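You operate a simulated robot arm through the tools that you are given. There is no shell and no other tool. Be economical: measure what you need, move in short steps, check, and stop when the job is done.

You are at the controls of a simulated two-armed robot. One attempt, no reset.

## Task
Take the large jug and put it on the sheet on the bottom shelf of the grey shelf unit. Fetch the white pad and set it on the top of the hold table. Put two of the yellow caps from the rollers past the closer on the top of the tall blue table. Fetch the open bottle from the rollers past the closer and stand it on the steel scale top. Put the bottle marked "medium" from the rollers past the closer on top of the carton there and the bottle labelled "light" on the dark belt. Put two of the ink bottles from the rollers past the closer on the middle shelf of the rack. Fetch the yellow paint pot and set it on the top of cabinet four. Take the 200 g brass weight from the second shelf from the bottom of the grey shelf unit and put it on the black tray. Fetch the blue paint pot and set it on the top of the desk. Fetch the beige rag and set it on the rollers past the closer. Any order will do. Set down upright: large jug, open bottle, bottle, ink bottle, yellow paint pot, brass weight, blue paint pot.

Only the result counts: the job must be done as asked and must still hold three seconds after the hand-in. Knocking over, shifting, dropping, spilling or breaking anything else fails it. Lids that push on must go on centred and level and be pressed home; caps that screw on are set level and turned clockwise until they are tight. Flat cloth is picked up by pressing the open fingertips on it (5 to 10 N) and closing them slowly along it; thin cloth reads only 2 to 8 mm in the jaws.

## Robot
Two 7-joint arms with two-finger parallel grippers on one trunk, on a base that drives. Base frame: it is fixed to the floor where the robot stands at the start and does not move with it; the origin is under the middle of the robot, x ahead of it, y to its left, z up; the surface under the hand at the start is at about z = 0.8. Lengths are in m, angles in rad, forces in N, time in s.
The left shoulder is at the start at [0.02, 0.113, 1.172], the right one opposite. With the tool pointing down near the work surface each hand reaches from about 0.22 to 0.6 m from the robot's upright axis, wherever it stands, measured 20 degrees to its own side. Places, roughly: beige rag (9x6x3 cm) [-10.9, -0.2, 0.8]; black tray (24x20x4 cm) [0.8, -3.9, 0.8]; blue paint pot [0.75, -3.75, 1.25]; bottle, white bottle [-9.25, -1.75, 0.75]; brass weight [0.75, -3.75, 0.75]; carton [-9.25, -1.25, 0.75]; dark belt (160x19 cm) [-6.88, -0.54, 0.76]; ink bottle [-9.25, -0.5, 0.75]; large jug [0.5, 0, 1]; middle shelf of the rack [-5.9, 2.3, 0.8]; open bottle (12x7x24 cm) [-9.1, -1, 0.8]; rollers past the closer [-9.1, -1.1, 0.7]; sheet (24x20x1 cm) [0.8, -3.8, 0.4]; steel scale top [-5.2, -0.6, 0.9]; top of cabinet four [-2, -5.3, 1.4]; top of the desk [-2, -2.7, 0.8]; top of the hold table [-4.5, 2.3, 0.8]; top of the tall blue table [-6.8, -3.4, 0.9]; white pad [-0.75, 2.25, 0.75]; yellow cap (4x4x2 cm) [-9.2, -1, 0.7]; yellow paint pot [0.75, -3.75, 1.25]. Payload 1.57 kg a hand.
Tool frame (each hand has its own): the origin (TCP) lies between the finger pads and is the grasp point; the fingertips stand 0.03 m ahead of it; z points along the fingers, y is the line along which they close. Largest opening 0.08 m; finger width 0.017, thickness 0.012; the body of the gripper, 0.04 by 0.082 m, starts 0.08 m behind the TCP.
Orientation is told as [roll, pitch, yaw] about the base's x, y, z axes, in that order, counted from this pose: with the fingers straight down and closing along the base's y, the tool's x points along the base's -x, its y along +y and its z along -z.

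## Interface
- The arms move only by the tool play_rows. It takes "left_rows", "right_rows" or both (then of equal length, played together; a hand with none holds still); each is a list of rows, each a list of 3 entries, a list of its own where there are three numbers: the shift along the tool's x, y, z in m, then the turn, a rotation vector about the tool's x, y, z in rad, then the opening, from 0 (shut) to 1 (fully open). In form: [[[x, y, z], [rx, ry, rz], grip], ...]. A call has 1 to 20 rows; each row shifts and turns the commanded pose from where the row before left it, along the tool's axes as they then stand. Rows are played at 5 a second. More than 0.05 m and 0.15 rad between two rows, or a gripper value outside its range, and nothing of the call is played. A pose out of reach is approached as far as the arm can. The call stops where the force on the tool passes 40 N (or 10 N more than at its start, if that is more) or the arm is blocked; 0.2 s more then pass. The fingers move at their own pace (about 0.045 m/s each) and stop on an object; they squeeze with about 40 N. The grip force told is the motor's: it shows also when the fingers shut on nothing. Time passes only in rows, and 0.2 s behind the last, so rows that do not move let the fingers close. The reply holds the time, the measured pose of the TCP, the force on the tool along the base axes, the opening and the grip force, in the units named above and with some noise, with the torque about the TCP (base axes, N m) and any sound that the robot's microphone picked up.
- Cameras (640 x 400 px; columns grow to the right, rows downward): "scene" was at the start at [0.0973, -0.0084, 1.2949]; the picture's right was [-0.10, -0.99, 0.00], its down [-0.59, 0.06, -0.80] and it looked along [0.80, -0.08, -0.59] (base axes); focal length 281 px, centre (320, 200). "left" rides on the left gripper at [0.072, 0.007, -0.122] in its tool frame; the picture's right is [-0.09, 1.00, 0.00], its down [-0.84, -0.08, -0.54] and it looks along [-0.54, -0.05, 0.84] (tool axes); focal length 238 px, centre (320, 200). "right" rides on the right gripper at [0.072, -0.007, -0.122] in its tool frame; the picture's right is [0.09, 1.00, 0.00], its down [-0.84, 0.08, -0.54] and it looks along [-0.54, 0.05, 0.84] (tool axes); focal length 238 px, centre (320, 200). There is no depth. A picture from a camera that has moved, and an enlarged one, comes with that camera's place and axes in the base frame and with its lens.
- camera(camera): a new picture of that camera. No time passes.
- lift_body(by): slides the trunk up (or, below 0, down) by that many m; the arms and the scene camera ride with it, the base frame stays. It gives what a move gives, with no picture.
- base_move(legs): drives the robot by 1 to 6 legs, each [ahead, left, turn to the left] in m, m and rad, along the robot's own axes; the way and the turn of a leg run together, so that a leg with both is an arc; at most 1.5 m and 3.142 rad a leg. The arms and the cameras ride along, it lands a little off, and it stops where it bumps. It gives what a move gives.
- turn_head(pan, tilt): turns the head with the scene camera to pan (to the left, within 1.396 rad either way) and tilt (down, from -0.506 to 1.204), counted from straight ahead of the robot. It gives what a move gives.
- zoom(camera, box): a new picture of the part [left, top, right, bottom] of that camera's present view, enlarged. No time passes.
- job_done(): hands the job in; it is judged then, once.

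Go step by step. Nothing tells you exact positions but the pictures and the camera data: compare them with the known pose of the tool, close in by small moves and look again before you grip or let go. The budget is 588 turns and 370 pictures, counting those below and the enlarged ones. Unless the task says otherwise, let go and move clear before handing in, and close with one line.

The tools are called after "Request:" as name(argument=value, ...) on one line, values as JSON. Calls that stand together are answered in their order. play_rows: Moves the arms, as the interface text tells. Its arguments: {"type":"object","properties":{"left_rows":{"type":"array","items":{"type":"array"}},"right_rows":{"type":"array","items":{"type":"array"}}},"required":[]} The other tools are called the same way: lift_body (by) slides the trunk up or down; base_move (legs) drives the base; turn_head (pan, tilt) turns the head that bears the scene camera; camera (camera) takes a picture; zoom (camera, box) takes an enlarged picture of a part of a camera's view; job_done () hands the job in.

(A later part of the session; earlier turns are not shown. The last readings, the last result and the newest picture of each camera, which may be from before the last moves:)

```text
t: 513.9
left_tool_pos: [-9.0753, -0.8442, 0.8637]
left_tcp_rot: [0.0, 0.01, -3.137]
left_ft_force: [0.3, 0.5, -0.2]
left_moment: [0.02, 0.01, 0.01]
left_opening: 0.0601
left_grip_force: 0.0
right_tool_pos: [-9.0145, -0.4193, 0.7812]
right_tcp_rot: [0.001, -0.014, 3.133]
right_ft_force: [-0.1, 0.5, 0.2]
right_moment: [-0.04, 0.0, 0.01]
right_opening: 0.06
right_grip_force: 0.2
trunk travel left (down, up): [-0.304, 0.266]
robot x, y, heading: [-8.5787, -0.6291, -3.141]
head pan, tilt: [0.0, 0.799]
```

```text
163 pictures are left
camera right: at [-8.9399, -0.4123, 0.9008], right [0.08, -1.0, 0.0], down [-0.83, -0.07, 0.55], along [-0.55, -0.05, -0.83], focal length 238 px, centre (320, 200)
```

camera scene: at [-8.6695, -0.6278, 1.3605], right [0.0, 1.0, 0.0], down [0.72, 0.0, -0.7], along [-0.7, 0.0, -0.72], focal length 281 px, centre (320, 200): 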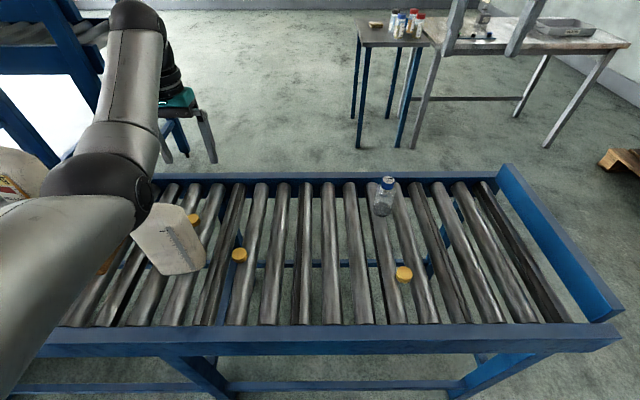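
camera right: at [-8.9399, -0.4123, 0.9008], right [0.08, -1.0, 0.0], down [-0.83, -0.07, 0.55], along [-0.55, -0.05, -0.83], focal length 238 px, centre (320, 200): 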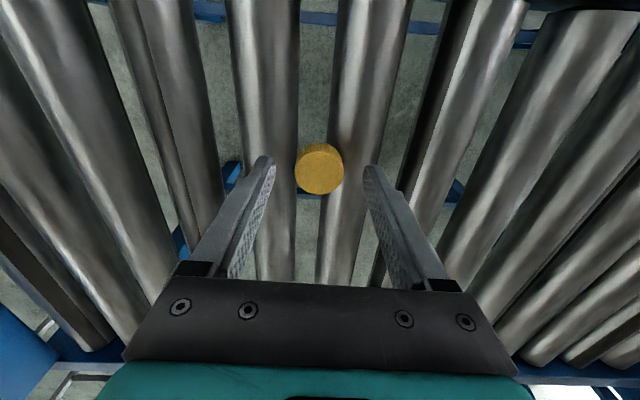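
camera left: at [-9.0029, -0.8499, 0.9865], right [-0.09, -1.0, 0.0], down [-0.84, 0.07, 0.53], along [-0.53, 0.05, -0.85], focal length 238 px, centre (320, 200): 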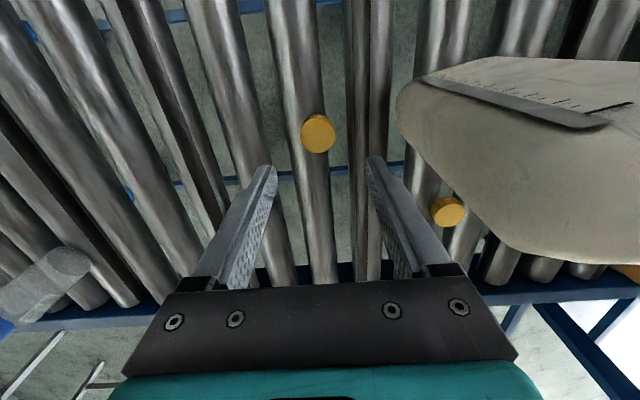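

The cap sits about 2 cm lower than I thought. I lower in small steps.

Request:
play_rows(right_rows=[[[0, 0.0, 0.008], [0, 0, 0], 0.75], [[0, 0, 0.006], [0, 0, 0], 0.75], [[0, 0, 0.005], [0, 0, 0], 0.75], [[0, 0, 0.004], [0, 0, 0], 0.75]])

Request:
camera(camera="right")

```text
t: 514.9
left_tool_pos: [-9.075, -0.844, 0.8649]
left_tcp_rot: [0.0, 0.011, -3.138]
left_ft_force: [0.6, 0.0, 0.1]
left_moment: [0.03, 0.01, 0.03]
left_opening: 0.0597
left_grip_force: 0.0
right_tool_pos: [-9.0143, -0.4187, 0.7582]
right_tcp_rot: [0.0, -0.014, 3.132]
right_ft_force: [0.7, 0.6, -0.3]
right_moment: [-0.04, 0.02, 0.0]
right_opening: 0.0597
right_grip_force: 0.0
trunk travel left (down, up): [-0.304, 0.266]
robot x, y, heading: [-8.5774, -0.6286, -3.139]
head pan, tilt: [0.0, 0.799]
```

```text
162 pictures are left
camera right: at [-8.9398, -0.4112, 0.8784], right [0.08, -1.0, 0.0], down [-0.83, -0.07, 0.55], along [-0.55, -0.05, -0.83], focal length 238 px, centre (320, 200)
```

right: 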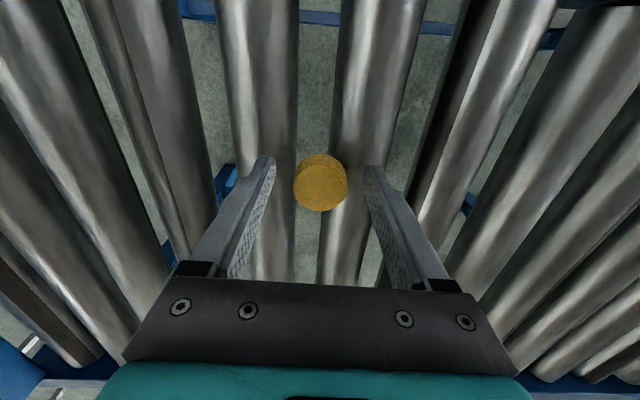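

The cap is 1 cm further out and the fingers overlap it by 7 mm. I shift and go 1 cm deeper.

Request:
play_rows(right_rows=[[[-0.009, 0.0, 0.003], [0, 0, 0], 0.75], [[0, 0, 0.004], [0, 0, 0], 0.75], [[0, 0, 0.003], [0, 0, 0], 0.75]])

```text
t: 515.7
left_tool_pos: [-9.0736, -0.8436, 0.8656]
left_tcp_rot: [0.001, 0.008, -3.136]
left_ft_force: [0.0, 0.0, -0.4]
left_moment: [-0.02, 0.04, -0.01]
left_opening: 0.0601
left_grip_force: 0.0
right_tool_pos: [-9.0224, -0.4177, 0.7499]
right_tcp_rot: [0.001, -0.018, 3.131]
right_ft_force: [5.1, 1.3, 18.6]
right_moment: [0.64, -0.27, -0.05]
right_opening: 0.0605
right_grip_force: 0.1
trunk travel left (down, up): [-0.304, 0.266]
robot x, y, heading: [-8.5788, -0.627, -3.141]
head pan, tilt: [0.0, 0.799]
```

The tips touch a roller. I ease up 2 mm and close.

Request:
play_rows(right_rows=[[[0, 0.0, -0.002], [0, 0, 0], 0.75], [[0, 0, 0], [0, 0, 0], 0.6], [[0, 0, 0], [0, 0, 0], 0.4], [[0, 0, 0], [0, 0, 0], 0], [[0, 0, 0], [0, 0, 0], 0], [[0, 0, -0.02], [0, 0, 0], 0], [[0, 0, -0.04], [0, 0, 0], 0]])

Request:
camera(camera="right")

```text
t: 517.3
left_tool_pos: [-9.0748, -0.8438, 0.8655]
left_tcp_rot: [0.0, 0.009, -3.136]
left_ft_force: [-0.1, 0.8, 0.0]
left_moment: [0.02, -0.02, 0.0]
left_opening: 0.0603
left_grip_force: 0.1
right_tool_pos: [-9.0228, -0.4158, 0.8109]
right_tcp_rot: [0.003, -0.015, 3.133]
right_ft_force: [0.8, -0.8, -0.5]
right_moment: [0.02, 0.01, -0.02]
right_opening: 0.0294
right_grip_force: 39.0
trunk travel left (down, up): [-0.304, 0.266]
robot x, y, heading: [-8.5817, -0.6298, -3.14]
head pan, tilt: [0.0, 0.799]
```

```text
161 pictures are left
camera right: at [-8.9477, -0.4089, 0.9303], right [0.08, -1.0, 0.0], down [-0.83, -0.07, 0.55], along [-0.55, -0.05, -0.83], focal length 238 px, centre (320, 200)
```

right: 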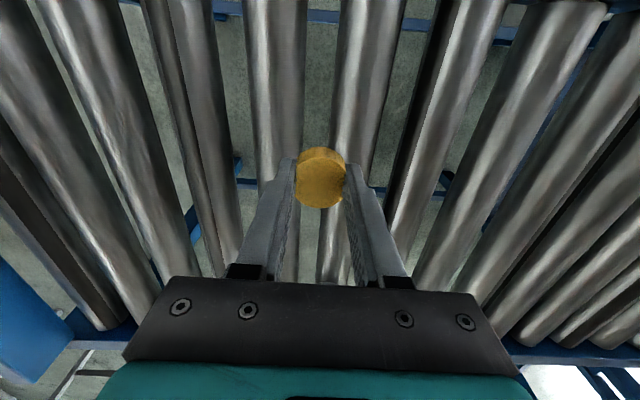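

The first cap is held. Now the left hand goes down on the second cap.

Request:
play_rows(left_rows=[[[0, -0.003, 0.04], [0, 0, 0], 0.75], [[0, 0, 0.04], [0, 0, 0], 0.75], [[0, 0, 0.02], [0, 0, 0], 0.75]], right_rows=[[[0, 0, -0.04], [0, 0, 0], 0], [[0, 0, -0.04], [0, 0, 0], 0], [[0, 0, 0], [0, 0, 0], 0]])

Request:
camera(camera="left")

```text
t: 518.1
left_tool_pos: [-9.0782, -0.8376, 0.7623]
left_tcp_rot: [0.002, 0.01, -3.136]
left_ft_force: [0.0, 0.5, 0.0]
left_moment: [0.0, 0.01, -0.03]
left_opening: 0.0599
left_grip_force: 0.2
right_tool_pos: [-9.0214, -0.4155, 0.8873]
right_tcp_rot: [0.001, -0.013, 3.132]
right_ft_force: [0.1, -0.4, -0.7]
right_moment: [-0.01, 0.0, 0.0]
right_opening: 0.0286
right_grip_force: 38.6
trunk travel left (down, up): [-0.304, 0.266]
robot x, y, heading: [-8.5798, -0.628, -3.139]
head pan, tilt: [0.0, 0.799]
```

```text
160 pictures are left
camera left: at [-9.0057, -0.8439, 0.8838], right [-0.09, -1.0, 0.0], down [-0.84, 0.07, 0.53], along [-0.53, 0.05, -0.85], focal length 238 px, centre (320, 200)
```

left: 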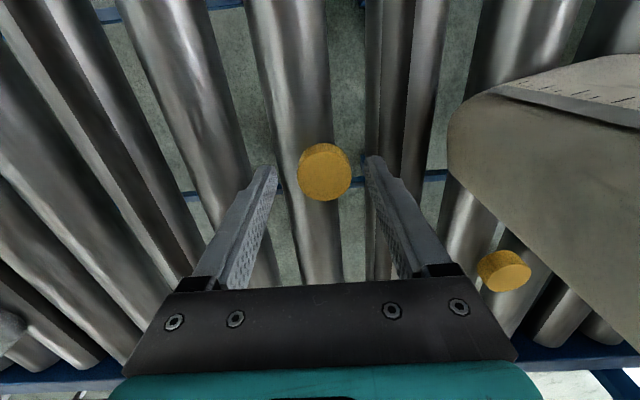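

Centred, with the cap top just at the fingertips. I lower 1.5 cm in small steps.

Request:
play_rows(left_rows=[[[-0.003, 0, 0.006], [0, 0, 0], 0.75], [[0, 0, 0.005], [0, 0, 0], 0.75], [[0, 0, 0.003], [0, 0, 0], 0.75], [[0, 0, 0.002], [0, 0, 0], 0.75]])

```text
t: 519.1
left_tool_pos: [-9.0782, -0.8395, 0.7503]
left_tcp_rot: [0.0, 0.006, -3.136]
left_ft_force: [0.8, -0.6, 3.0]
left_moment: [-0.04, 0.03, 0.01]
left_opening: 0.06
left_grip_force: 0.1
right_tool_pos: [-9.021, -0.417, 0.8869]
right_tcp_rot: [0.003, -0.014, 3.133]
right_ft_force: [-0.2, 0.3, 0.6]
right_moment: [0.01, -0.01, -0.01]
right_opening: 0.0318
right_grip_force: 40.1
trunk travel left (down, up): [-0.304, 0.266]
robot x, y, heading: [-8.5802, -0.6286, -3.138]
head pan, tilt: [0.0, 0.799]
```

Request:
play_rows(left_rows=[[[0, 0, 0], [0, 0, 0], 0.6], [[0, 0, 0], [0, 0, 0], 0.4], [[0, 0, 0], [0, 0, 0], 0], [[0, 0, 0], [0, 0, 0], 0], [[0, 0, -0.02], [0, 0, 0], 0], [[0, 0, -0.04], [0, 0, 0], 0]])

Request:
camera(camera="left")

Request:
camera(camera="right")

```text
t: 520.5
left_tool_pos: [-9.0777, -0.8382, 0.8104]
left_tcp_rot: [-0.001, 0.013, -3.136]
left_ft_force: [-0.3, 0.4, 0.5]
left_moment: [-0.01, -0.02, 0.01]
left_opening: 0.0259
left_grip_force: 37.1
right_tool_pos: [-9.0223, -0.4157, 0.8867]
right_tcp_rot: [0.002, -0.014, 3.131]
right_ft_force: [-0.9, 1.0, 0.2]
right_moment: [0.02, 0.0, 0.02]
right_opening: 0.032
right_grip_force: 40.2
trunk travel left (down, up): [-0.304, 0.266]
robot x, y, heading: [-8.5787, -0.6271, -3.142]
head pan, tilt: [0.0, 0.799]
```

```text
159 pictures are left
camera left: at [-9.006, -0.8441, 0.9318], right [-0.09, -1.0, 0.0], down [-0.84, 0.07, 0.53], along [-0.53, 0.05, -0.85], focal length 238 px, centre (320, 200)
```

left: 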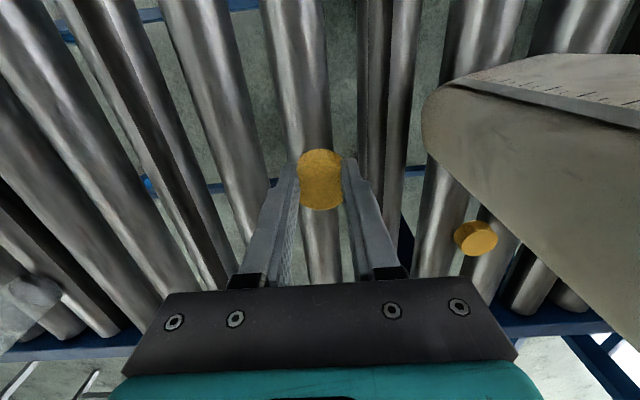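

```text
158 pictures are left
camera right: at [-8.9465, -0.4094, 1.0062], right [0.08, -1.0, 0.0], down [-0.83, -0.07, 0.55], along [-0.55, -0.05, -0.83], focal length 238 px, centre (320, 200)
```

right: 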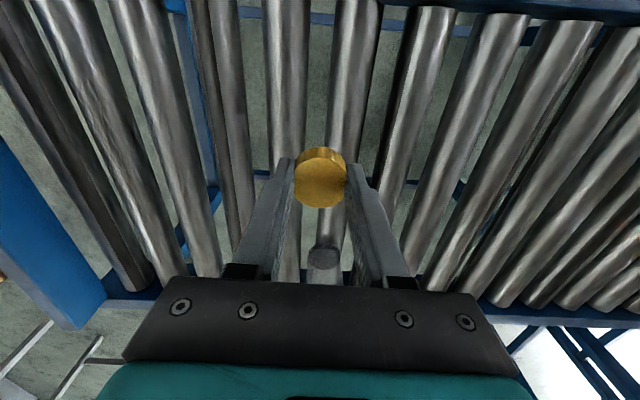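

Both caps are held. I lift, back off and head for the tall blue table, looking along the way.

Request:
play_rows(left_rows=[[[0, 0, -0.05], [0, 0, 0], 0], [[0, 0, -0.05], [0, 0, 0], 0]])

Request:
base_move(legs=[[-0.45, 0, 0], [0, 1.3, 0], [0, 0, 1.571]])

Request:
turn_head(pan=0.6, tilt=0.4)

Request:
camera(camera="scene")

```text
t: 521.1
left_tool_pos: [-9.0787, -0.8365, 0.909]
left_tcp_rot: [0.001, 0.011, -3.136]
left_ft_force: [0.2, -0.5, -0.3]
left_moment: [0.02, 0.01, -0.02]
left_opening: 0.0313
left_grip_force: 40.0
right_tool_pos: [-9.0211, -0.417, 0.8862]
right_tcp_rot: [0.002, -0.014, 3.132]
right_ft_force: [-0.9, 0.2, -0.7]
right_moment: [0.02, 0.02, 0.01]
right_opening: 0.0322
right_grip_force: 39.9
trunk travel left (down, up): [-0.304, 0.266]
robot x, y, heading: [-8.5784, -0.6289, -3.137]
head pan, tilt: [0.0, 0.799]
```

```text
t: 533.6
left_tool_pos: [-7.8538, -2.3895, 0.9088]
left_tcp_rot: [0.0, 0.01, -1.52]
left_ft_force: [0.0, 0.2, -0.1]
left_moment: [0.01, -0.02, -0.04]
left_opening: 0.0318
left_grip_force: 39.6
right_tool_pos: [-8.2765, -2.3517, 0.8858]
right_tcp_rot: [0.003, -0.014, -1.536]
right_ft_force: [0.0, -0.4, 0.4]
right_moment: [0.03, 0.02, -0.04]
right_opening: 0.0316
right_grip_force: 39.9
trunk travel left (down, up): [-0.304, 0.266]
robot x, y, heading: [-8.0839, -1.9, -1.52]
head pan, tilt: [0.0, 0.799]
```

```text
t: 534.6
left_tool_pos: [-7.8547, -2.3889, 0.9094]
left_tcp_rot: [0.0, 0.009, -1.521]
left_ft_force: [0.1, -0.1, 0.2]
left_moment: [0.01, -0.04, 0.01]
left_opening: 0.0319
left_grip_force: 39.7
right_tool_pos: [-8.2769, -2.3502, 0.8856]
right_tcp_rot: [0.0, -0.014, -1.536]
right_ft_force: [0.0, -0.1, 0.2]
right_moment: [0.0, -0.01, 0.0]
right_opening: 0.0317
right_grip_force: 39.9
trunk travel left (down, up): [-0.304, 0.266]
robot x, y, heading: [-8.0835, -1.9025, -1.523]
head pan, tilt: [0.6, 0.4]
```

```text
157 pictures are left
camera scene: at [-8.0287, -1.983, 1.3955], right [-0.8, -0.6, 0.0], down [-0.23, 0.31, -0.92], along [0.55, -0.74, -0.39], focal length 281 px, centre (320, 200)
```

scene: 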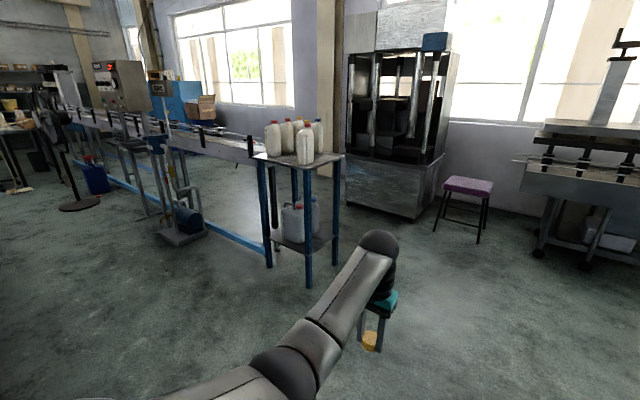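

The tall blue table has five bottles on top; its west strip looks free. I drive round to its west side facing east.

Request:
base_move(legs=[[1.45, 0, 0], [0, 0, 1.53], [0.35, 0, 0]])

Request:
turn_head(pan=0.0, tilt=0.5)

Request:
camera(camera="scene")

```text
t: 547.5
left_tool_pos: [-7.1809, -3.1672, 0.9084]
left_tcp_rot: [-0.001, 0.011, -0.011]
left_ft_force: [0.2, 0.2, -0.6]
left_moment: [-0.01, -0.01, 0.0]
left_opening: 0.0318
left_grip_force: 39.6
right_tool_pos: [-7.2471, -3.5871, 0.8859]
right_tcp_rot: [0.002, -0.014, -0.026]
right_ft_force: [-0.2, -0.3, 0.4]
right_moment: [-0.01, 0.01, 0.01]
right_opening: 0.032
right_grip_force: 40.1
trunk travel left (down, up): [-0.304, 0.266]
robot x, y, heading: [-7.6885, -3.3677, -0.012]
head pan, tilt: [0.6, 0.4]
```

```text
t: 548.5
left_tool_pos: [-7.1823, -3.1669, 0.9086]
left_tcp_rot: [0.001, 0.009, -0.014]
left_ft_force: [0.1, 0.0, -0.2]
left_moment: [0.01, -0.03, -0.02]
left_opening: 0.0318
left_grip_force: 40.0
right_tool_pos: [-7.2474, -3.5866, 0.8865]
right_tcp_rot: [0.001, -0.014, -0.026]
right_ft_force: [0.2, -0.2, -0.2]
right_moment: [-0.01, -0.01, -0.04]
right_opening: 0.0317
right_grip_force: 40.1
trunk travel left (down, up): [-0.304, 0.266]
robot x, y, heading: [-7.6852, -3.3665, -0.016]
head pan, tilt: [0.0, 0.499]
```

```text
156 pictures are left
camera scene: at [-7.5838, -3.3693, 1.3864], right [-0.01, -1.0, 0.0], down [-0.48, 0.01, -0.88], along [0.88, -0.01, -0.48], focal length 281 px, centre (320, 200)
```

scene: 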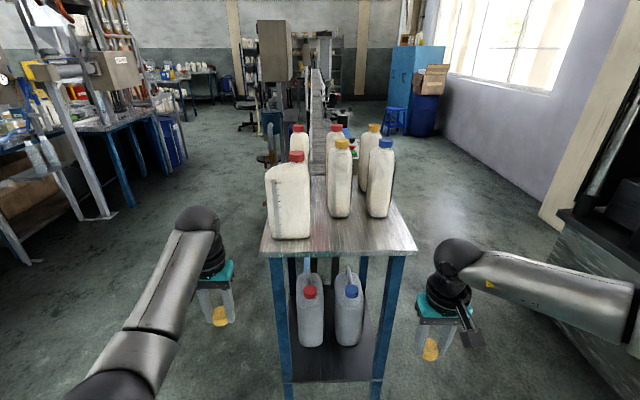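

Clear view: the free area is at the front right of the table top, x −6.97…−6.83, y −3.62…−3.33. I raise both hands and bring the right cap in first.

Request:
play_rows(left_rows=[[[0, 0, -0.05], [0, 0, 0], 0], [[0, 0, -0.05], [0, 0, 0], 0], [[0, 0, -0.05], [0, 0, 0], 0], [[0.03, 0, -0.04], [0, 0, 0], 0]], right_rows=[[[0, 0, -0.05], [0, 0, 0], 0], [[0, 0, -0.05], [0, 0, 0], 0], [[0, 0, -0.02], [0, 0, 0], 0], [[0, 0, 0], [0, 0, 0], 0]])

Request:
base_move(legs=[[0.34, 0.02, 0.01]])

Request:
turn_head(pan=0.0, tilt=0.75)

Request:
camera(camera="scene")

Request:
camera(camera="right")

```text
t: 549.5
left_tool_pos: [-7.2114, -3.1698, 1.0971]
left_tcp_rot: [0.001, 0.011, -0.011]
left_ft_force: [-0.8, -0.1, 0.6]
left_moment: [-0.02, -0.05, 0.02]
left_opening: 0.0321
left_grip_force: 39.9
right_tool_pos: [-7.253, -3.5868, 1.0087]
right_tcp_rot: [0.004, -0.016, -0.026]
right_ft_force: [0.0, 1.1, -0.3]
right_moment: [-0.01, -0.05, 0.02]
right_opening: 0.032
right_grip_force: 39.8
trunk travel left (down, up): [-0.304, 0.266]
robot x, y, heading: [-7.6853, -3.3707, -0.017]
head pan, tilt: [0.0, 0.499]
```

```text
t: 551.8
left_tool_pos: [-6.8636, -3.1459, 1.0968]
left_tcp_rot: [0.0, 0.012, 0.0]
left_ft_force: [0.4, 0.8, -0.1]
left_moment: [0.01, 0.01, 0.0]
left_opening: 0.0319
left_grip_force: 39.9
right_tool_pos: [-6.8989, -3.5648, 1.0073]
right_tcp_rot: [0.002, -0.013, -0.014]
right_ft_force: [-0.1, 0.0, 0.2]
right_moment: [0.0, 0.0, 0.01]
right_opening: 0.032
right_grip_force: 39.9
trunk travel left (down, up): [-0.304, 0.266]
robot x, y, heading: [-7.336, -3.3526, -0.003]
head pan, tilt: [0.0, 0.499]
```

```text
t: 552.6
left_tool_pos: [-6.8633, -3.1466, 1.0976]
left_tcp_rot: [0.0, 0.009, 0.0]
left_ft_force: [-0.2, 0.3, 0.1]
left_moment: [0.0, 0.02, 0.02]
left_opening: 0.0319
left_grip_force: 39.9
right_tool_pos: [-6.8998, -3.5657, 1.0076]
right_tcp_rot: [0.002, -0.013, -0.013]
right_ft_force: [-0.1, -0.8, -0.1]
right_moment: [0.0, -0.02, -0.02]
right_opening: 0.0316
right_grip_force: 40.2
trunk travel left (down, up): [-0.304, 0.266]
robot x, y, heading: [-7.3345, -3.3494, 0.0]
head pan, tilt: [0.0, 0.75]
```

```text
155 pictures are left
camera scene: at [-7.243, -3.3517, 1.3645], right [0.0, -1.0, 0.0], down [-0.68, 0.0, -0.73], along [0.73, 0.0, -0.68], focal length 281 px, centre (320, 200)
```

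scene: 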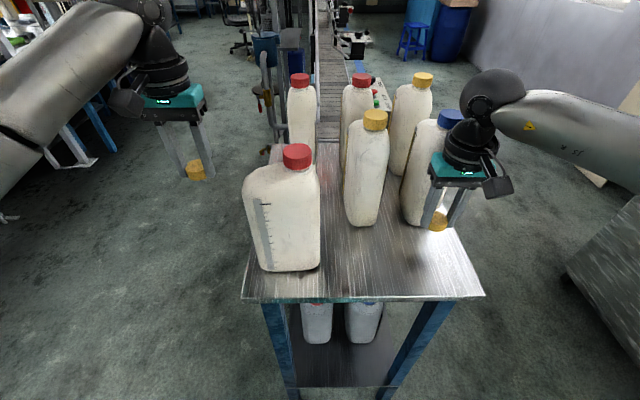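

```text
154 pictures are left
camera right: at [-6.9721, -3.5695, 1.1272], right [-0.08, 1.0, 0.0], down [0.83, 0.07, 0.55], along [0.55, 0.04, -0.83], focal length 238 px, centre (320, 200)
```

right: 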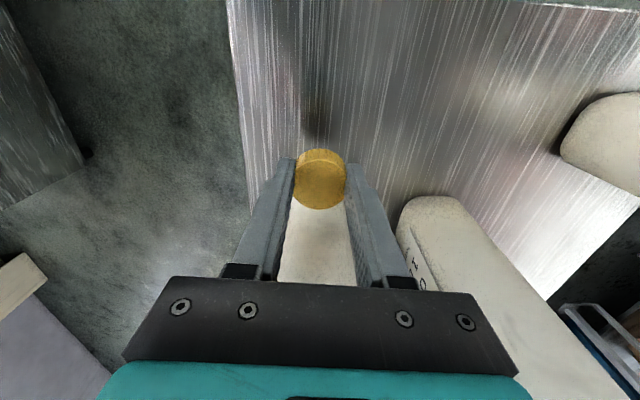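

The bottle behind is close, so I pull the right hand 3 cm back and then lower.

Request:
play_rows(right_rows=[[[0.03, -0.005, 0], [0, 0, 0], 0], [[0, 0, 0.03], [0, 0, 0], 0], [[0, 0, 0.02], [0, 0, 0], 0]])

Request:
camera(camera="scene")

Request:
camera(camera="right")

```text
t: 553.4
left_tool_pos: [-6.8653, -3.1466, 1.0974]
left_tcp_rot: [0.0, 0.011, 0.0]
left_ft_force: [-0.5, 0.4, -0.5]
left_moment: [0.0, 0.0, 0.0]
left_opening: 0.0319
left_grip_force: 39.9
right_tool_pos: [-6.9299, -3.5683, 0.9564]
right_tcp_rot: [0.002, -0.015, -0.014]
right_ft_force: [-0.1, -0.2, -0.7]
right_moment: [0.0, 0.0, 0.02]
right_opening: 0.0321
right_grip_force: 39.4
trunk travel left (down, up): [-0.304, 0.266]
robot x, y, heading: [-7.3374, -3.3524, -0.002]
head pan, tilt: [0.0, 0.75]
```

```text
153 pictures are left
camera scene: at [-7.2431, -3.3518, 1.3644], right [0.0, -1.0, 0.0], down [-0.68, 0.0, -0.73], along [0.73, 0.0, -0.68], focal length 281 px, centre (320, 200)
```

scene: 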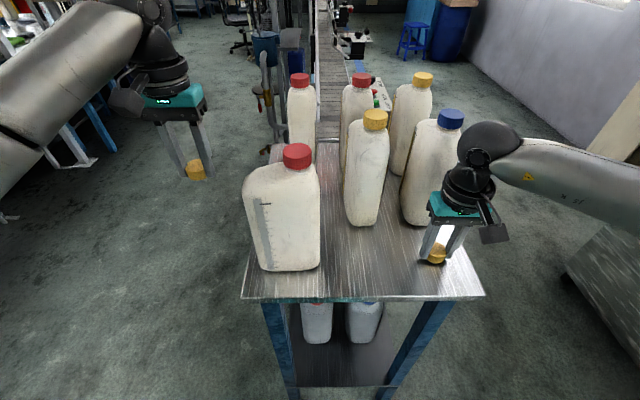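

```text
152 pictures are left
camera right: at [-7.0032, -3.5723, 1.0756], right [-0.08, 1.0, 0.0], down [0.83, 0.07, 0.55], along [0.55, 0.04, -0.83], focal length 238 px, centre (320, 200)
```

right: 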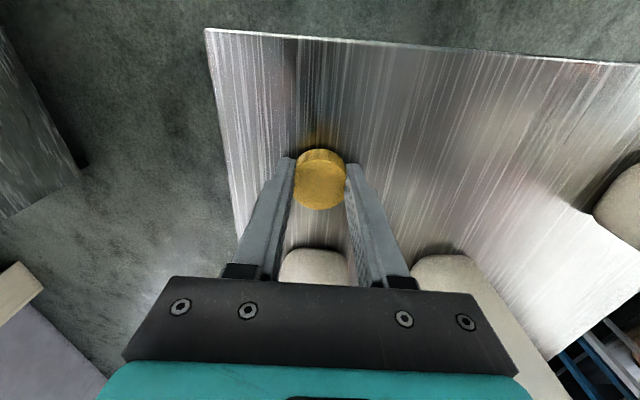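

Good clearance. I lower in small steps.

Request:
play_rows(right_rows=[[[0, 0, 0.01], [0, 0, 0], 0], [[0, 0, 0.006], [0, 0, 0], 0], [[0, 0, 0.005], [0, 0, 0], 0], [[0, 0, 0.005], [0, 0, 0], 0]])

```text
t: 554.0
left_tool_pos: [-6.8661, -3.1463, 1.0989]
left_tcp_rot: [0.001, 0.01, 0.0]
left_ft_force: [0.7, -1.2, -0.5]
left_moment: [-0.02, -0.02, 0.0]
left_opening: 0.0321
left_grip_force: 40.1
right_tool_pos: [-6.9289, -3.5671, 0.9501]
right_tcp_rot: [0.003, -0.024, -0.014]
right_ft_force: [-10.8, -0.7, 18.9]
right_moment: [-0.39, 0.52, -0.25]
right_opening: 0.0321
right_grip_force: 40.1
trunk travel left (down, up): [-0.304, 0.266]
robot x, y, heading: [-7.3362, -3.3523, -0.001]
head pan, tilt: [0.0, 0.75]
stopped in row 3 (right hand): the force on the tool passed its limit at 47 N (the readings are from after the stop); the commanded pose is now the measured one
```

Contact. I ease, open and lift.

Request:
play_rows(right_rows=[[[0, 0, -0.003], [0, 0, 0], 0], [[0, 0, 0], [0, 0, 0], 0.5], [[0, 0, 0], [0, 0, 0], 0.7], [[0, 0, -0.03], [0, 0, 0], 0.7], [[0, 0, -0.05], [0, 0, 0], 0.7], [[0, 0, -0.05], [0, 0, 0], 0.7], [[0.04, 0, -0.02], [0, 0, 0], 0.7]])

Request:
camera(camera="scene")

```text
t: 555.6
left_tool_pos: [-6.8654, -3.1474, 1.0979]
left_tcp_rot: [0.0, 0.008, 0.0]
left_ft_force: [-0.4, -0.4, -1.0]
left_moment: [0.05, 0.01, -0.04]
left_opening: 0.0319
left_grip_force: 40.1
right_tool_pos: [-6.9702, -3.5687, 1.1002]
right_tcp_rot: [0.003, -0.025, -0.015]
right_ft_force: [0.7, 0.6, -0.6]
right_moment: [0.04, 0.0, 0.0]
right_opening: 0.056
right_grip_force: 0.0
trunk travel left (down, up): [-0.304, 0.266]
robot x, y, heading: [-7.3399, -3.3484, -0.002]
head pan, tilt: [0.0, 0.75]
```

```text
151 pictures are left
camera scene: at [-7.2441, -3.3521, 1.3645], right [0.0, -1.0, 0.0], down [-0.68, 0.0, -0.73], along [0.73, 0.0, -0.68], focal length 281 px, centre (320, 200)
```

scene: 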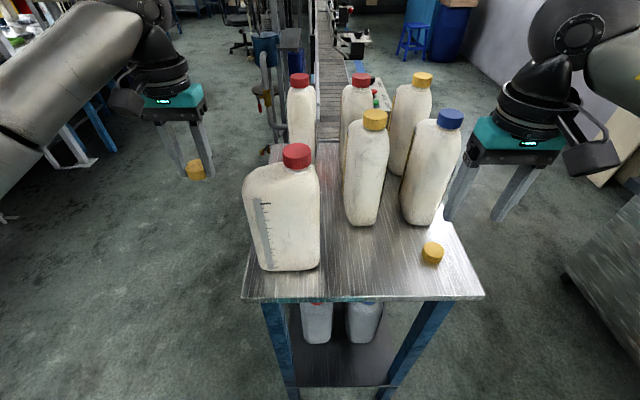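

Cap one is placed. For the second I back off, shift right and come in at y≈−3.45.

Request:
base_move(legs=[[-0.3, 0, 0], [0, -0.303, 0], [0.235, 0, 0]])

Request:
camera(camera="scene")

Request:
camera(camera="left")

```text
t: 560.7
left_tool_pos: [-6.9263, -3.4518, 1.0962]
left_tcp_rot: [0.0, 0.01, 0.01]
left_ft_force: [-0.5, 0.4, -0.4]
left_moment: [0.02, 0.01, 0.02]
left_opening: 0.032
left_grip_force: 39.7
right_tool_pos: [-7.0264, -3.8744, 1.0992]
right_tcp_rot: [0.004, -0.023, -0.006]
right_ft_force: [0.0, 0.1, -0.1]
right_moment: [-0.01, 0.0, 0.0]
right_opening: 0.0558
right_grip_force: 0.0
trunk travel left (down, up): [-0.304, 0.266]
robot x, y, heading: [-7.4002, -3.6611, 0.005]
head pan, tilt: [0.0, 0.75]
```

```text
150 pictures are left
camera scene: at [-7.3024, -3.6598, 1.3644], right [0.01, -1.0, 0.0], down [-0.68, 0.0, -0.73], along [0.73, 0.0, -0.68], focal length 281 px, centre (320, 200)
```

scene: 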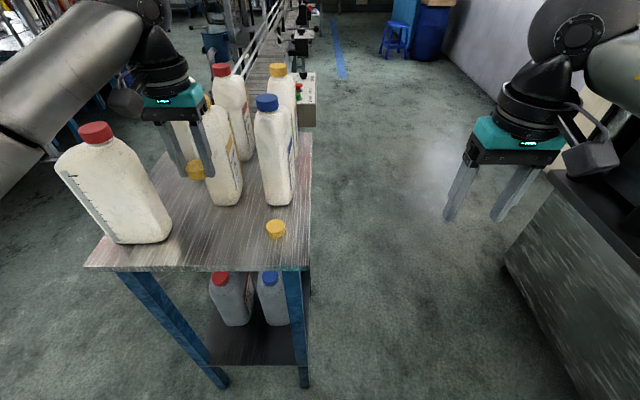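

```text
149 pictures are left
camera left: at [-6.9958, -3.4453, 1.2186], right [0.08, 1.0, 0.0], down [0.84, -0.07, 0.53], along [0.53, -0.05, -0.85], focal length 238 px, centre (320, 200)
```

left: 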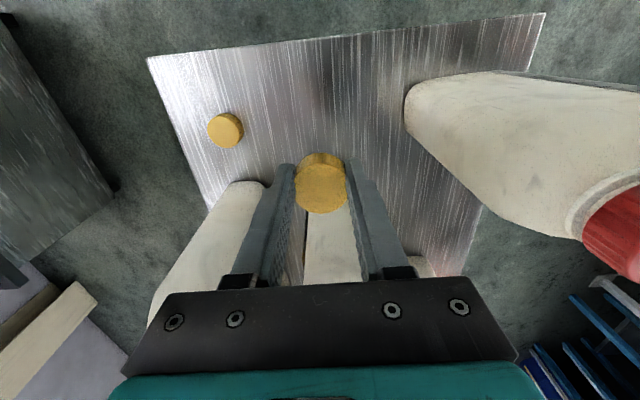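

I pull back 2.5 cm from the bottle behind and lower.

Request:
play_rows(left_rows=[[[0.025, 0, 0], [0, 0, 0], 0], [[0, 0, 0.05], [0, 0, 0], 0], [[0, 0, 0.05], [0, 0, 0], 0], [[0, 0, 0.03], [0, 0, 0], 0]])

Request:
camera(camera="left")

```text
t: 561.7
left_tool_pos: [-6.9557, -3.4506, 0.9666]
left_tcp_rot: [0.0, 0.009, 0.01]
left_ft_force: [0.2, 0.3, 0.4]
left_moment: [-0.01, -0.01, -0.02]
left_opening: 0.0319
left_grip_force: 39.6
right_tool_pos: [-7.0272, -3.874, 1.0991]
right_tcp_rot: [0.004, -0.025, -0.007]
right_ft_force: [-0.5, -0.2, 0.2]
right_moment: [0.01, -0.02, 0.01]
right_opening: 0.0561
right_grip_force: 0.0
trunk travel left (down, up): [-0.304, 0.266]
robot x, y, heading: [-7.3903, -3.6608, 0.002]
head pan, tilt: [0.0, 0.75]
```

```text
148 pictures are left
camera left: at [-7.025, -3.4444, 1.088], right [0.08, 1.0, 0.0], down [0.84, -0.07, 0.53], along [0.53, -0.05, -0.85], focal length 238 px, centre (320, 200)
```

left: 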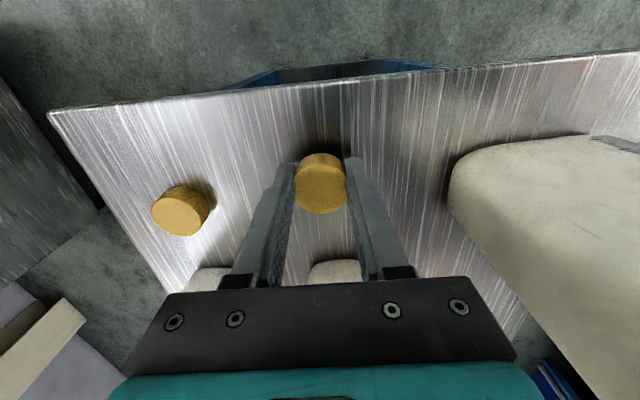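

Over the table with 2–3 cm to the front edge. I lower to contact and release.

Request:
play_rows(left_rows=[[[-0.008, 0, 0.008], [0, 0, 0], 0], [[0, 0, 0.005], [0, 0, 0], 0], [[0, 0, 0.003], [0, 0, 0], 0], [[0, 0, 0.003], [0, 0, 0], 0]])

```text
t: 562.7
left_tool_pos: [-6.9453, -3.4506, 0.9485]
left_tcp_rot: [-0.002, 0.004, 0.011]
left_ft_force: [-2.8, 3.4, 14.9]
left_moment: [0.13, -0.06, -0.14]
left_opening: 0.0318
left_grip_force: 40.1
right_tool_pos: [-7.0279, -3.8741, 1.0999]
right_tcp_rot: [0.003, -0.023, -0.005]
right_ft_force: [0.1, -0.5, 0.9]
right_moment: [-0.01, -0.01, 0.0]
right_opening: 0.0561
right_grip_force: 0.0
trunk travel left (down, up): [-0.304, 0.266]
robot x, y, heading: [-7.3979, -3.66, 0.007]
head pan, tilt: [0.0, 0.75]
```

Request:
play_rows(left_rows=[[[0, 0, -0.001], [0, 0, 0], 0], [[0, 0, 0], [0, 0, 0], 0.5], [[0, 0, 0], [0, 0, 0], 0.7], [[0, 0, -0.03], [0, 0, 0], 0.7], [[0, 0, -0.05], [0, 0, 0], 0.7], [[0, 0, -0.05], [0, 0, 0], 0.7]])

Request:
base_move(legs=[[-0.35, 0, 0]])

Request:
camera(camera="scene")

```text
t: 564.1
left_tool_pos: [-6.9431, -3.4525, 1.0801]
left_tcp_rot: [-0.001, 0.012, 0.009]
left_ft_force: [-1.1, -1.0, -0.7]
left_moment: [-0.01, 0.02, 0.03]
left_opening: 0.0562
left_grip_force: 0.2
right_tool_pos: [-7.0266, -3.8754, 1.0988]
right_tcp_rot: [0.002, -0.027, -0.006]
right_ft_force: [0.6, -0.3, -0.6]
right_moment: [0.0, 0.01, 0.0]
right_opening: 0.0558
right_grip_force: 0.0
trunk travel left (down, up): [-0.304, 0.266]
robot x, y, heading: [-7.3937, -3.6599, 0.009]
head pan, tilt: [0.0, 0.75]
```

```text
t: 566.3
left_tool_pos: [-7.2937, -3.4528, 1.0801]
left_tcp_rot: [-0.002, 0.009, 0.017]
left_ft_force: [-0.3, -0.6, 0.2]
left_moment: [0.02, 0.0, -0.01]
left_opening: 0.0559
left_grip_force: 0.1
right_tool_pos: [-7.3739, -3.8744, 1.1004]
right_tcp_rot: [0.004, -0.024, 0.003]
right_ft_force: [-0.2, -0.3, -0.1]
right_moment: [0.0, -0.01, 0.0]
right_opening: 0.0561
right_grip_force: 0.0
trunk travel left (down, up): [-0.304, 0.266]
robot x, y, heading: [-7.7472, -3.6627, 0.016]
head pan, tilt: [0.0, 0.75]
```

```text
147 pictures are left
camera scene: at [-7.652, -3.6625, 1.3645], right [0.01, -1.0, 0.0], down [-0.68, -0.01, -0.73], along [0.73, 0.01, -0.68], focal length 281 px, centre (320, 200)
```

scene: 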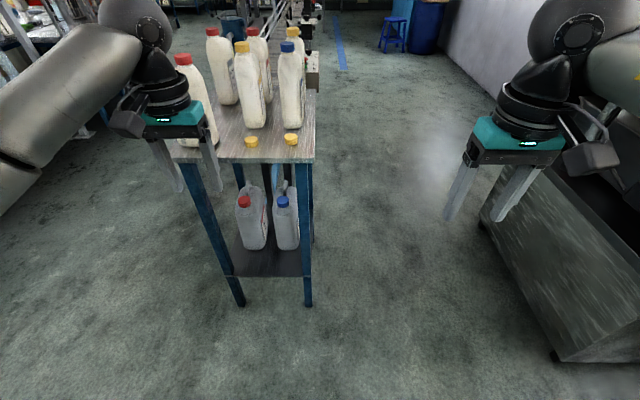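

Both caps are on the tall blue table. Next the beige rag: I drive around the north end of the rollers, turning west on the way.

Request:
base_move(legs=[[-0.45, 0, -0.016], [0, 1.5, 0], [0, 1.5, 0], [0, 1.25, 0], [0, 0, 3.14], [0.9, 0, 0]])

Request:
turn_head(pan=0.1, tilt=0.45)

Request:
camera(camera="scene")

```text
t: 600.5
left_tool_pos: [-9.5129, 0.3429, 1.0789]
left_tcp_rot: [0.001, 0.011, 3.136]
left_ft_force: [-0.9, 0.2, -0.4]
left_moment: [0.0, -0.02, -0.03]
left_opening: 0.0559
left_grip_force: 0.1
right_tool_pos: [-9.4213, 0.7631, 1.1006]
right_tcp_rot: [0.004, -0.023, 3.121]
right_ft_force: [0.2, 0.0, -0.1]
right_moment: [0.0, -0.01, -0.03]
right_opening: 0.0559
right_grip_force: 0.0
trunk travel left (down, up): [-0.304, 0.266]
robot x, y, heading: [-9.0577, 0.543, 3.125]
head pan, tilt: [0.0, 0.75]
```

```text
t: 601.2
left_tool_pos: [-9.5123, 0.3425, 1.0799]
left_tcp_rot: [0.0, 0.01, 3.134]
left_ft_force: [-0.2, 1.6, -0.6]
left_moment: [0.0, 0.0, -0.02]
left_opening: 0.0558
left_grip_force: 0.2
right_tool_pos: [-9.4204, 0.7619, 1.0993]
right_tcp_rot: [0.004, -0.024, 3.121]
right_ft_force: [-0.6, -0.2, 0.3]
right_moment: [-0.01, -0.04, 0.01]
right_opening: 0.0561
right_grip_force: 0.2
trunk travel left (down, up): [-0.304, 0.266]
robot x, y, heading: [-9.0536, 0.5435, 3.128]
head pan, tilt: [0.099, 0.45]
```

```text
146 pictures are left
camera scene: at [-9.1562, 0.5356, 1.3908], right [-0.09, 1.0, 0.0], down [0.43, 0.04, -0.9], along [-0.9, -0.08, -0.44], focal length 281 px, centre (320, 200)
```

scene: 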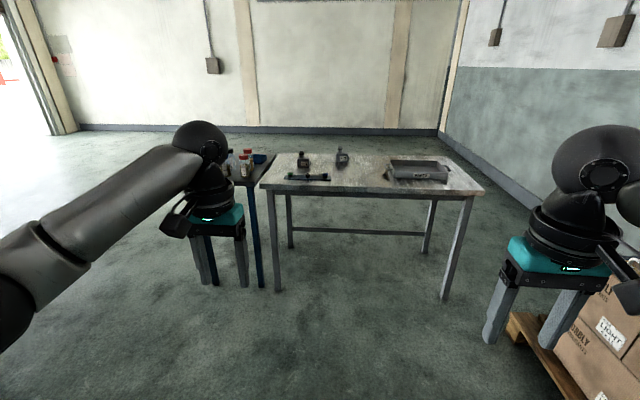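

The rag's small table is just left of this one. I move in beside it for a closer look.

Request:
base_move(legs=[[0.75, 0, 0.012], [0, 0.75, 0]])

Request:
turn_head(pan=0.0, tilt=0.55)

Request:
camera(camera="scene")

```text
t: 609.0
left_tool_pos: [-10.2745, -0.3943, 1.0794]
left_tcp_rot: [-0.001, 0.011, 3.115]
left_ft_force: [-0.6, -0.4, -0.3]
left_moment: [-0.02, 0.0, -0.02]
left_opening: 0.0559
left_grip_force: 0.1
right_tool_pos: [-10.1772, 0.0246, 1.0993]
right_tcp_rot: [0.004, -0.024, 3.1]
right_ft_force: [-0.5, -0.2, -0.5]
right_moment: [0.03, -0.01, 0.0]
right_opening: 0.0561
right_grip_force: 0.0
trunk travel left (down, up): [-0.304, 0.266]
robot x, y, heading: [-9.818, -0.203, 3.112]
head pan, tilt: [0.099, 0.45]
```

```text
t: 609.6
left_tool_pos: [-10.2747, -0.3935, 1.0804]
left_tcp_rot: [-0.001, 0.01, 3.114]
left_ft_force: [-0.3, 0.2, -0.1]
left_moment: [0.01, -0.01, 0.05]
left_opening: 0.0558
left_grip_force: 0.0
right_tool_pos: [-10.1768, 0.0234, 1.0995]
right_tcp_rot: [0.004, -0.023, 3.1]
right_ft_force: [-0.4, 0.7, 0.0]
right_moment: [-0.03, 0.01, 0.0]
right_opening: 0.0559
right_grip_force: 0.1
trunk travel left (down, up): [-0.304, 0.266]
robot x, y, heading: [-9.8157, -0.2055, 3.11]
head pan, tilt: [0.0, 0.55]
```

```text
145 pictures are left
camera scene: at [-9.914, -0.1992, 1.3819], right [0.03, 1.0, 0.0], down [0.52, -0.02, -0.85], along [-0.85, 0.03, -0.52], focal length 281 px, centre (320, 200)
```

scene: 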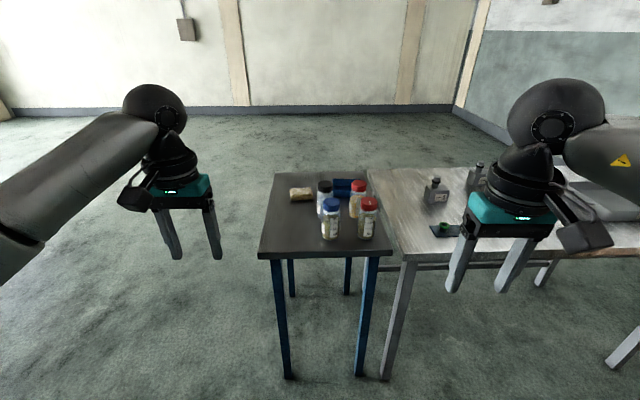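

The rag lies at about (−10.88, −0.24), near the table's south side. I go around to the south and face north.

Request:
base_move(legs=[[0, 0.62, 0.03], [0.87, 0, 0], [0, 0, -1.571]])

Request:
turn_head(pan=0.1, tilt=0.75)

Request:
camera(camera="scene")

Request:
camera(camera="left")

```text
t: 621.0
left_tool_pos: [-10.9082, -0.3584, 1.0796]
left_tcp_rot: [-0.001, 0.011, 1.599]
left_ft_force: [-0.1, -0.6, -0.3]
left_moment: [-0.02, -0.03, 0.0]
left_opening: 0.056
left_grip_force: 0.2
right_tool_pos: [-10.4842, -0.4344, 1.0999]
right_tcp_rot: [0.004, -0.023, 1.587]
right_ft_force: [-0.9, -0.1, 0.7]
right_moment: [0.0, -0.03, 0.02]
right_opening: 0.0559
right_grip_force: 0.0
trunk travel left (down, up): [-0.304, 0.266]
robot x, y, heading: [-10.6892, -0.8121, 1.593]
head pan, tilt: [0.0, 0.55]
```

```text
t: 621.7
left_tool_pos: [-10.9075, -0.3579, 1.08]
left_tcp_rot: [0.0, 0.01, 1.598]
left_ft_force: [0.5, -0.8, -0.2]
left_moment: [0.01, -0.03, -0.01]
left_opening: 0.0559
left_grip_force: 0.0
right_tool_pos: [-10.4843, -0.4333, 1.0998]
right_tcp_rot: [0.003, -0.022, 1.586]
right_ft_force: [-0.3, 0.5, 0.3]
right_moment: [0.0, 0.0, -0.01]
right_opening: 0.056
right_grip_force: 0.1
trunk travel left (down, up): [-0.304, 0.266]
robot x, y, heading: [-10.69, -0.8081, 1.598]
head pan, tilt: [0.099, 0.75]
```

```text
144 pictures are left
camera scene: at [-10.7007, -0.7148, 1.3645], right [0.99, 0.12, 0.0], down [0.08, -0.68, -0.73], along [-0.09, 0.73, -0.68], focal length 281 px, centre (320, 200)
```

scene: 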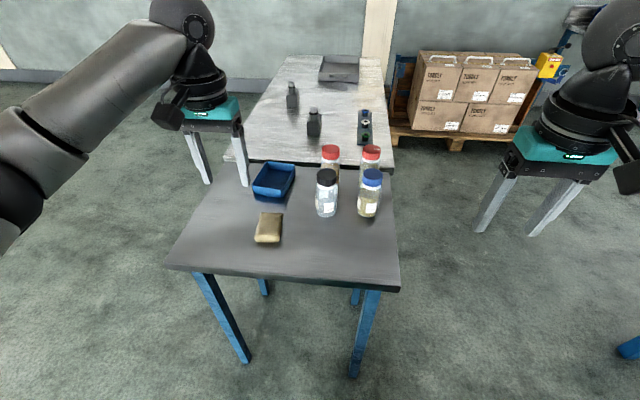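

```text
143 pictures are left
camera left: at [-10.9112, -0.4293, 1.2015], right [-1.0, 0.06, 0.0], down [0.05, 0.84, 0.53], along [0.04, 0.53, -0.85], focal length 238 px, centre (320, 200)
```

left: 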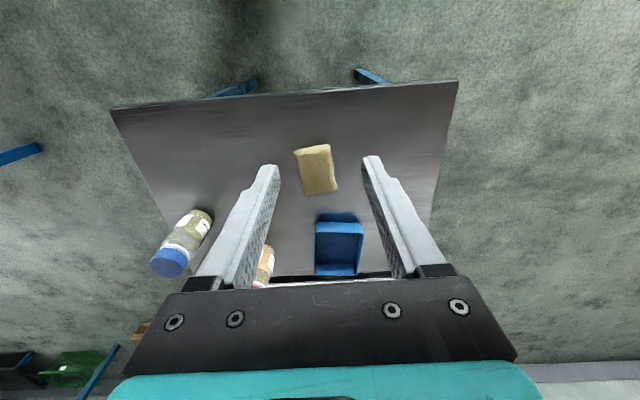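

The rag is a folded block, about 6 cm across in x. I position the left hand above it with a small yaw and lower partway.

Request:
play_rows(left_rows=[[[-0.034, -0.007, 0], [0, 0, 0], 1], [[-0.034, -0.007, 0], [0, 0, 0], 1], [[-0.0345, -0.006, 0], [0, 0, 0], 1], [[0, 0, 0.045], [0, 0, -0.12], 1], [[0, 0, 0.045], [0, 0, 0], 1], [[0, 0, 0.045], [0, 0, 0], 1], [[0, 0, 0.03], [0, 0, 0], 1]])

Request:
camera(camera="left")

```text
t: 623.3
left_tool_pos: [-10.8922, -0.2577, 0.9128]
left_tcp_rot: [0.001, 0.009, 1.719]
left_ft_force: [0.1, -0.2, -0.1]
left_moment: [-0.02, 0.03, 0.02]
left_opening: 0.0798
left_grip_force: 0.0
right_tool_pos: [-10.4847, -0.4338, 1.0995]
right_tcp_rot: [0.003, -0.022, 1.586]
right_ft_force: [0.5, -0.5, 0.0]
right_moment: [0.0, -0.03, 0.0]
right_opening: 0.0561
right_grip_force: 0.2
trunk travel left (down, up): [-0.304, 0.266]
robot x, y, heading: [-10.6907, -0.809, 1.597]
head pan, tilt: [0.099, 0.75]
```

```text
142 pictures are left
camera left: at [-10.8879, -0.3273, 1.0342], right [-1.0, -0.06, 0.0], down [-0.05, 0.84, 0.53], along [-0.03, 0.53, -0.85], focal length 238 px, centre (320, 200)
```

left: 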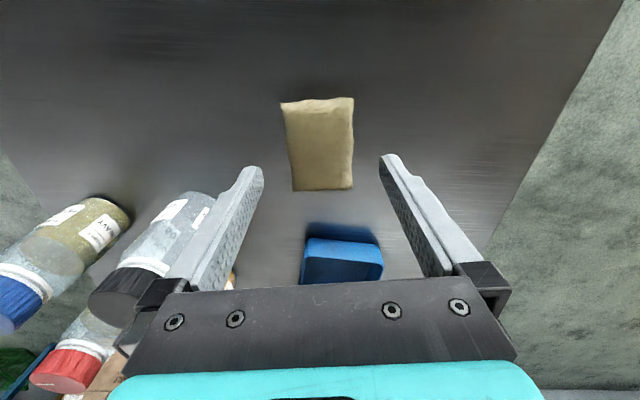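

Well aligned. I descend, checking for contact at the end.

Request:
play_rows(left_rows=[[[0, 0, 0.04], [0, 0, 0], 1], [[0, 0, 0.025], [0, 0, 0], 1], [[0, 0, 0.008], [0, 0, 0], 1], [[0, 0, 0.006], [0, 0, 0], 1]])

Request:
camera(camera="left")

```text
t: 624.3
left_tool_pos: [-10.8907, -0.2712, 0.8389]
left_tcp_rot: [0.0, 0.008, 1.72]
left_ft_force: [-0.1, 0.7, 0.4]
left_moment: [-0.02, 0.0, 0.04]
left_opening: 0.0799
left_grip_force: 0.1
left hand out of reach, approached as far as the arm can: row 2
right_tool_pos: [-10.4854, -0.4338, 1.1003]
right_tcp_rot: [0.002, -0.025, 1.586]
right_ft_force: [0.9, 0.6, 0.1]
right_moment: [-0.01, 0.0, -0.02]
right_opening: 0.0559
right_grip_force: 0.0
trunk travel left (down, up): [-0.304, 0.266]
robot x, y, heading: [-10.6888, -0.8083, 1.597]
head pan, tilt: [0.099, 0.75]
```

```text
141 pictures are left
camera left: at [-10.8859, -0.3407, 0.9586], right [-1.0, -0.06, 0.0], down [-0.05, 0.84, 0.53], along [-0.03, 0.53, -0.85], focal length 238 px, centre (320, 200)
```

left: 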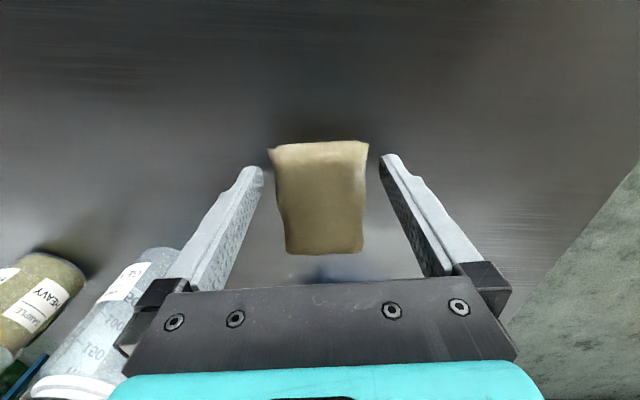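

The fingers bracket the rag to within a centimetre of the table. I close slowly.

Request:
play_rows(left_rows=[[[0, 0, 0.003], [0, 0, 0], 0.9], [[0, 0, 0], [0, 0, 0], 0.75], [[0, 0, 0], [0, 0, 0], 0.6], [[0, 0, 0], [0, 0, 0], 0.4], [[0, 0, 0], [0, 0, 0], 0.2], [[0, 0, 0], [0, 0, 0], 0], [[0, 0, 0], [0, 0, 0], 0], [[0, 0, -0.02], [0, 0, 0], 0], [[0, 0, -0.04], [0, 0, 0], 0]])

Request:
camera(camera="left")

```text
t: 626.3
left_tool_pos: [-10.8921, -0.2672, 0.8954]
left_tcp_rot: [0.001, 0.011, 1.722]
left_ft_force: [0.1, -0.2, -0.4]
left_moment: [-0.01, -0.03, 0.03]
left_opening: 0.0572
left_grip_force: 39.7
right_tool_pos: [-10.4855, -0.4346, 1.0989]
right_tcp_rot: [0.005, -0.026, 1.588]
right_ft_force: [-0.4, 1.2, -0.2]
right_moment: [0.0, -0.01, 0.01]
right_opening: 0.056
right_grip_force: 0.1
trunk travel left (down, up): [-0.304, 0.266]
robot x, y, heading: [-10.6904, -0.8067, 1.604]
head pan, tilt: [0.099, 0.75]
```

```text
140 pictures are left
camera left: at [-10.8868, -0.338, 1.0161], right [-1.0, -0.06, 0.0], down [-0.05, 0.84, 0.53], along [-0.03, 0.53, -0.85], focal length 238 px, centre (320, 200)
```

left: 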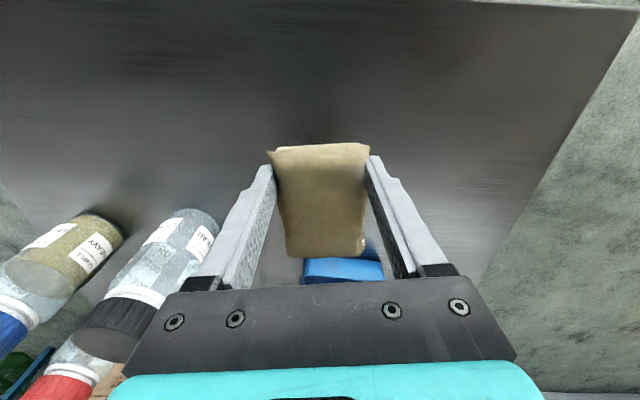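

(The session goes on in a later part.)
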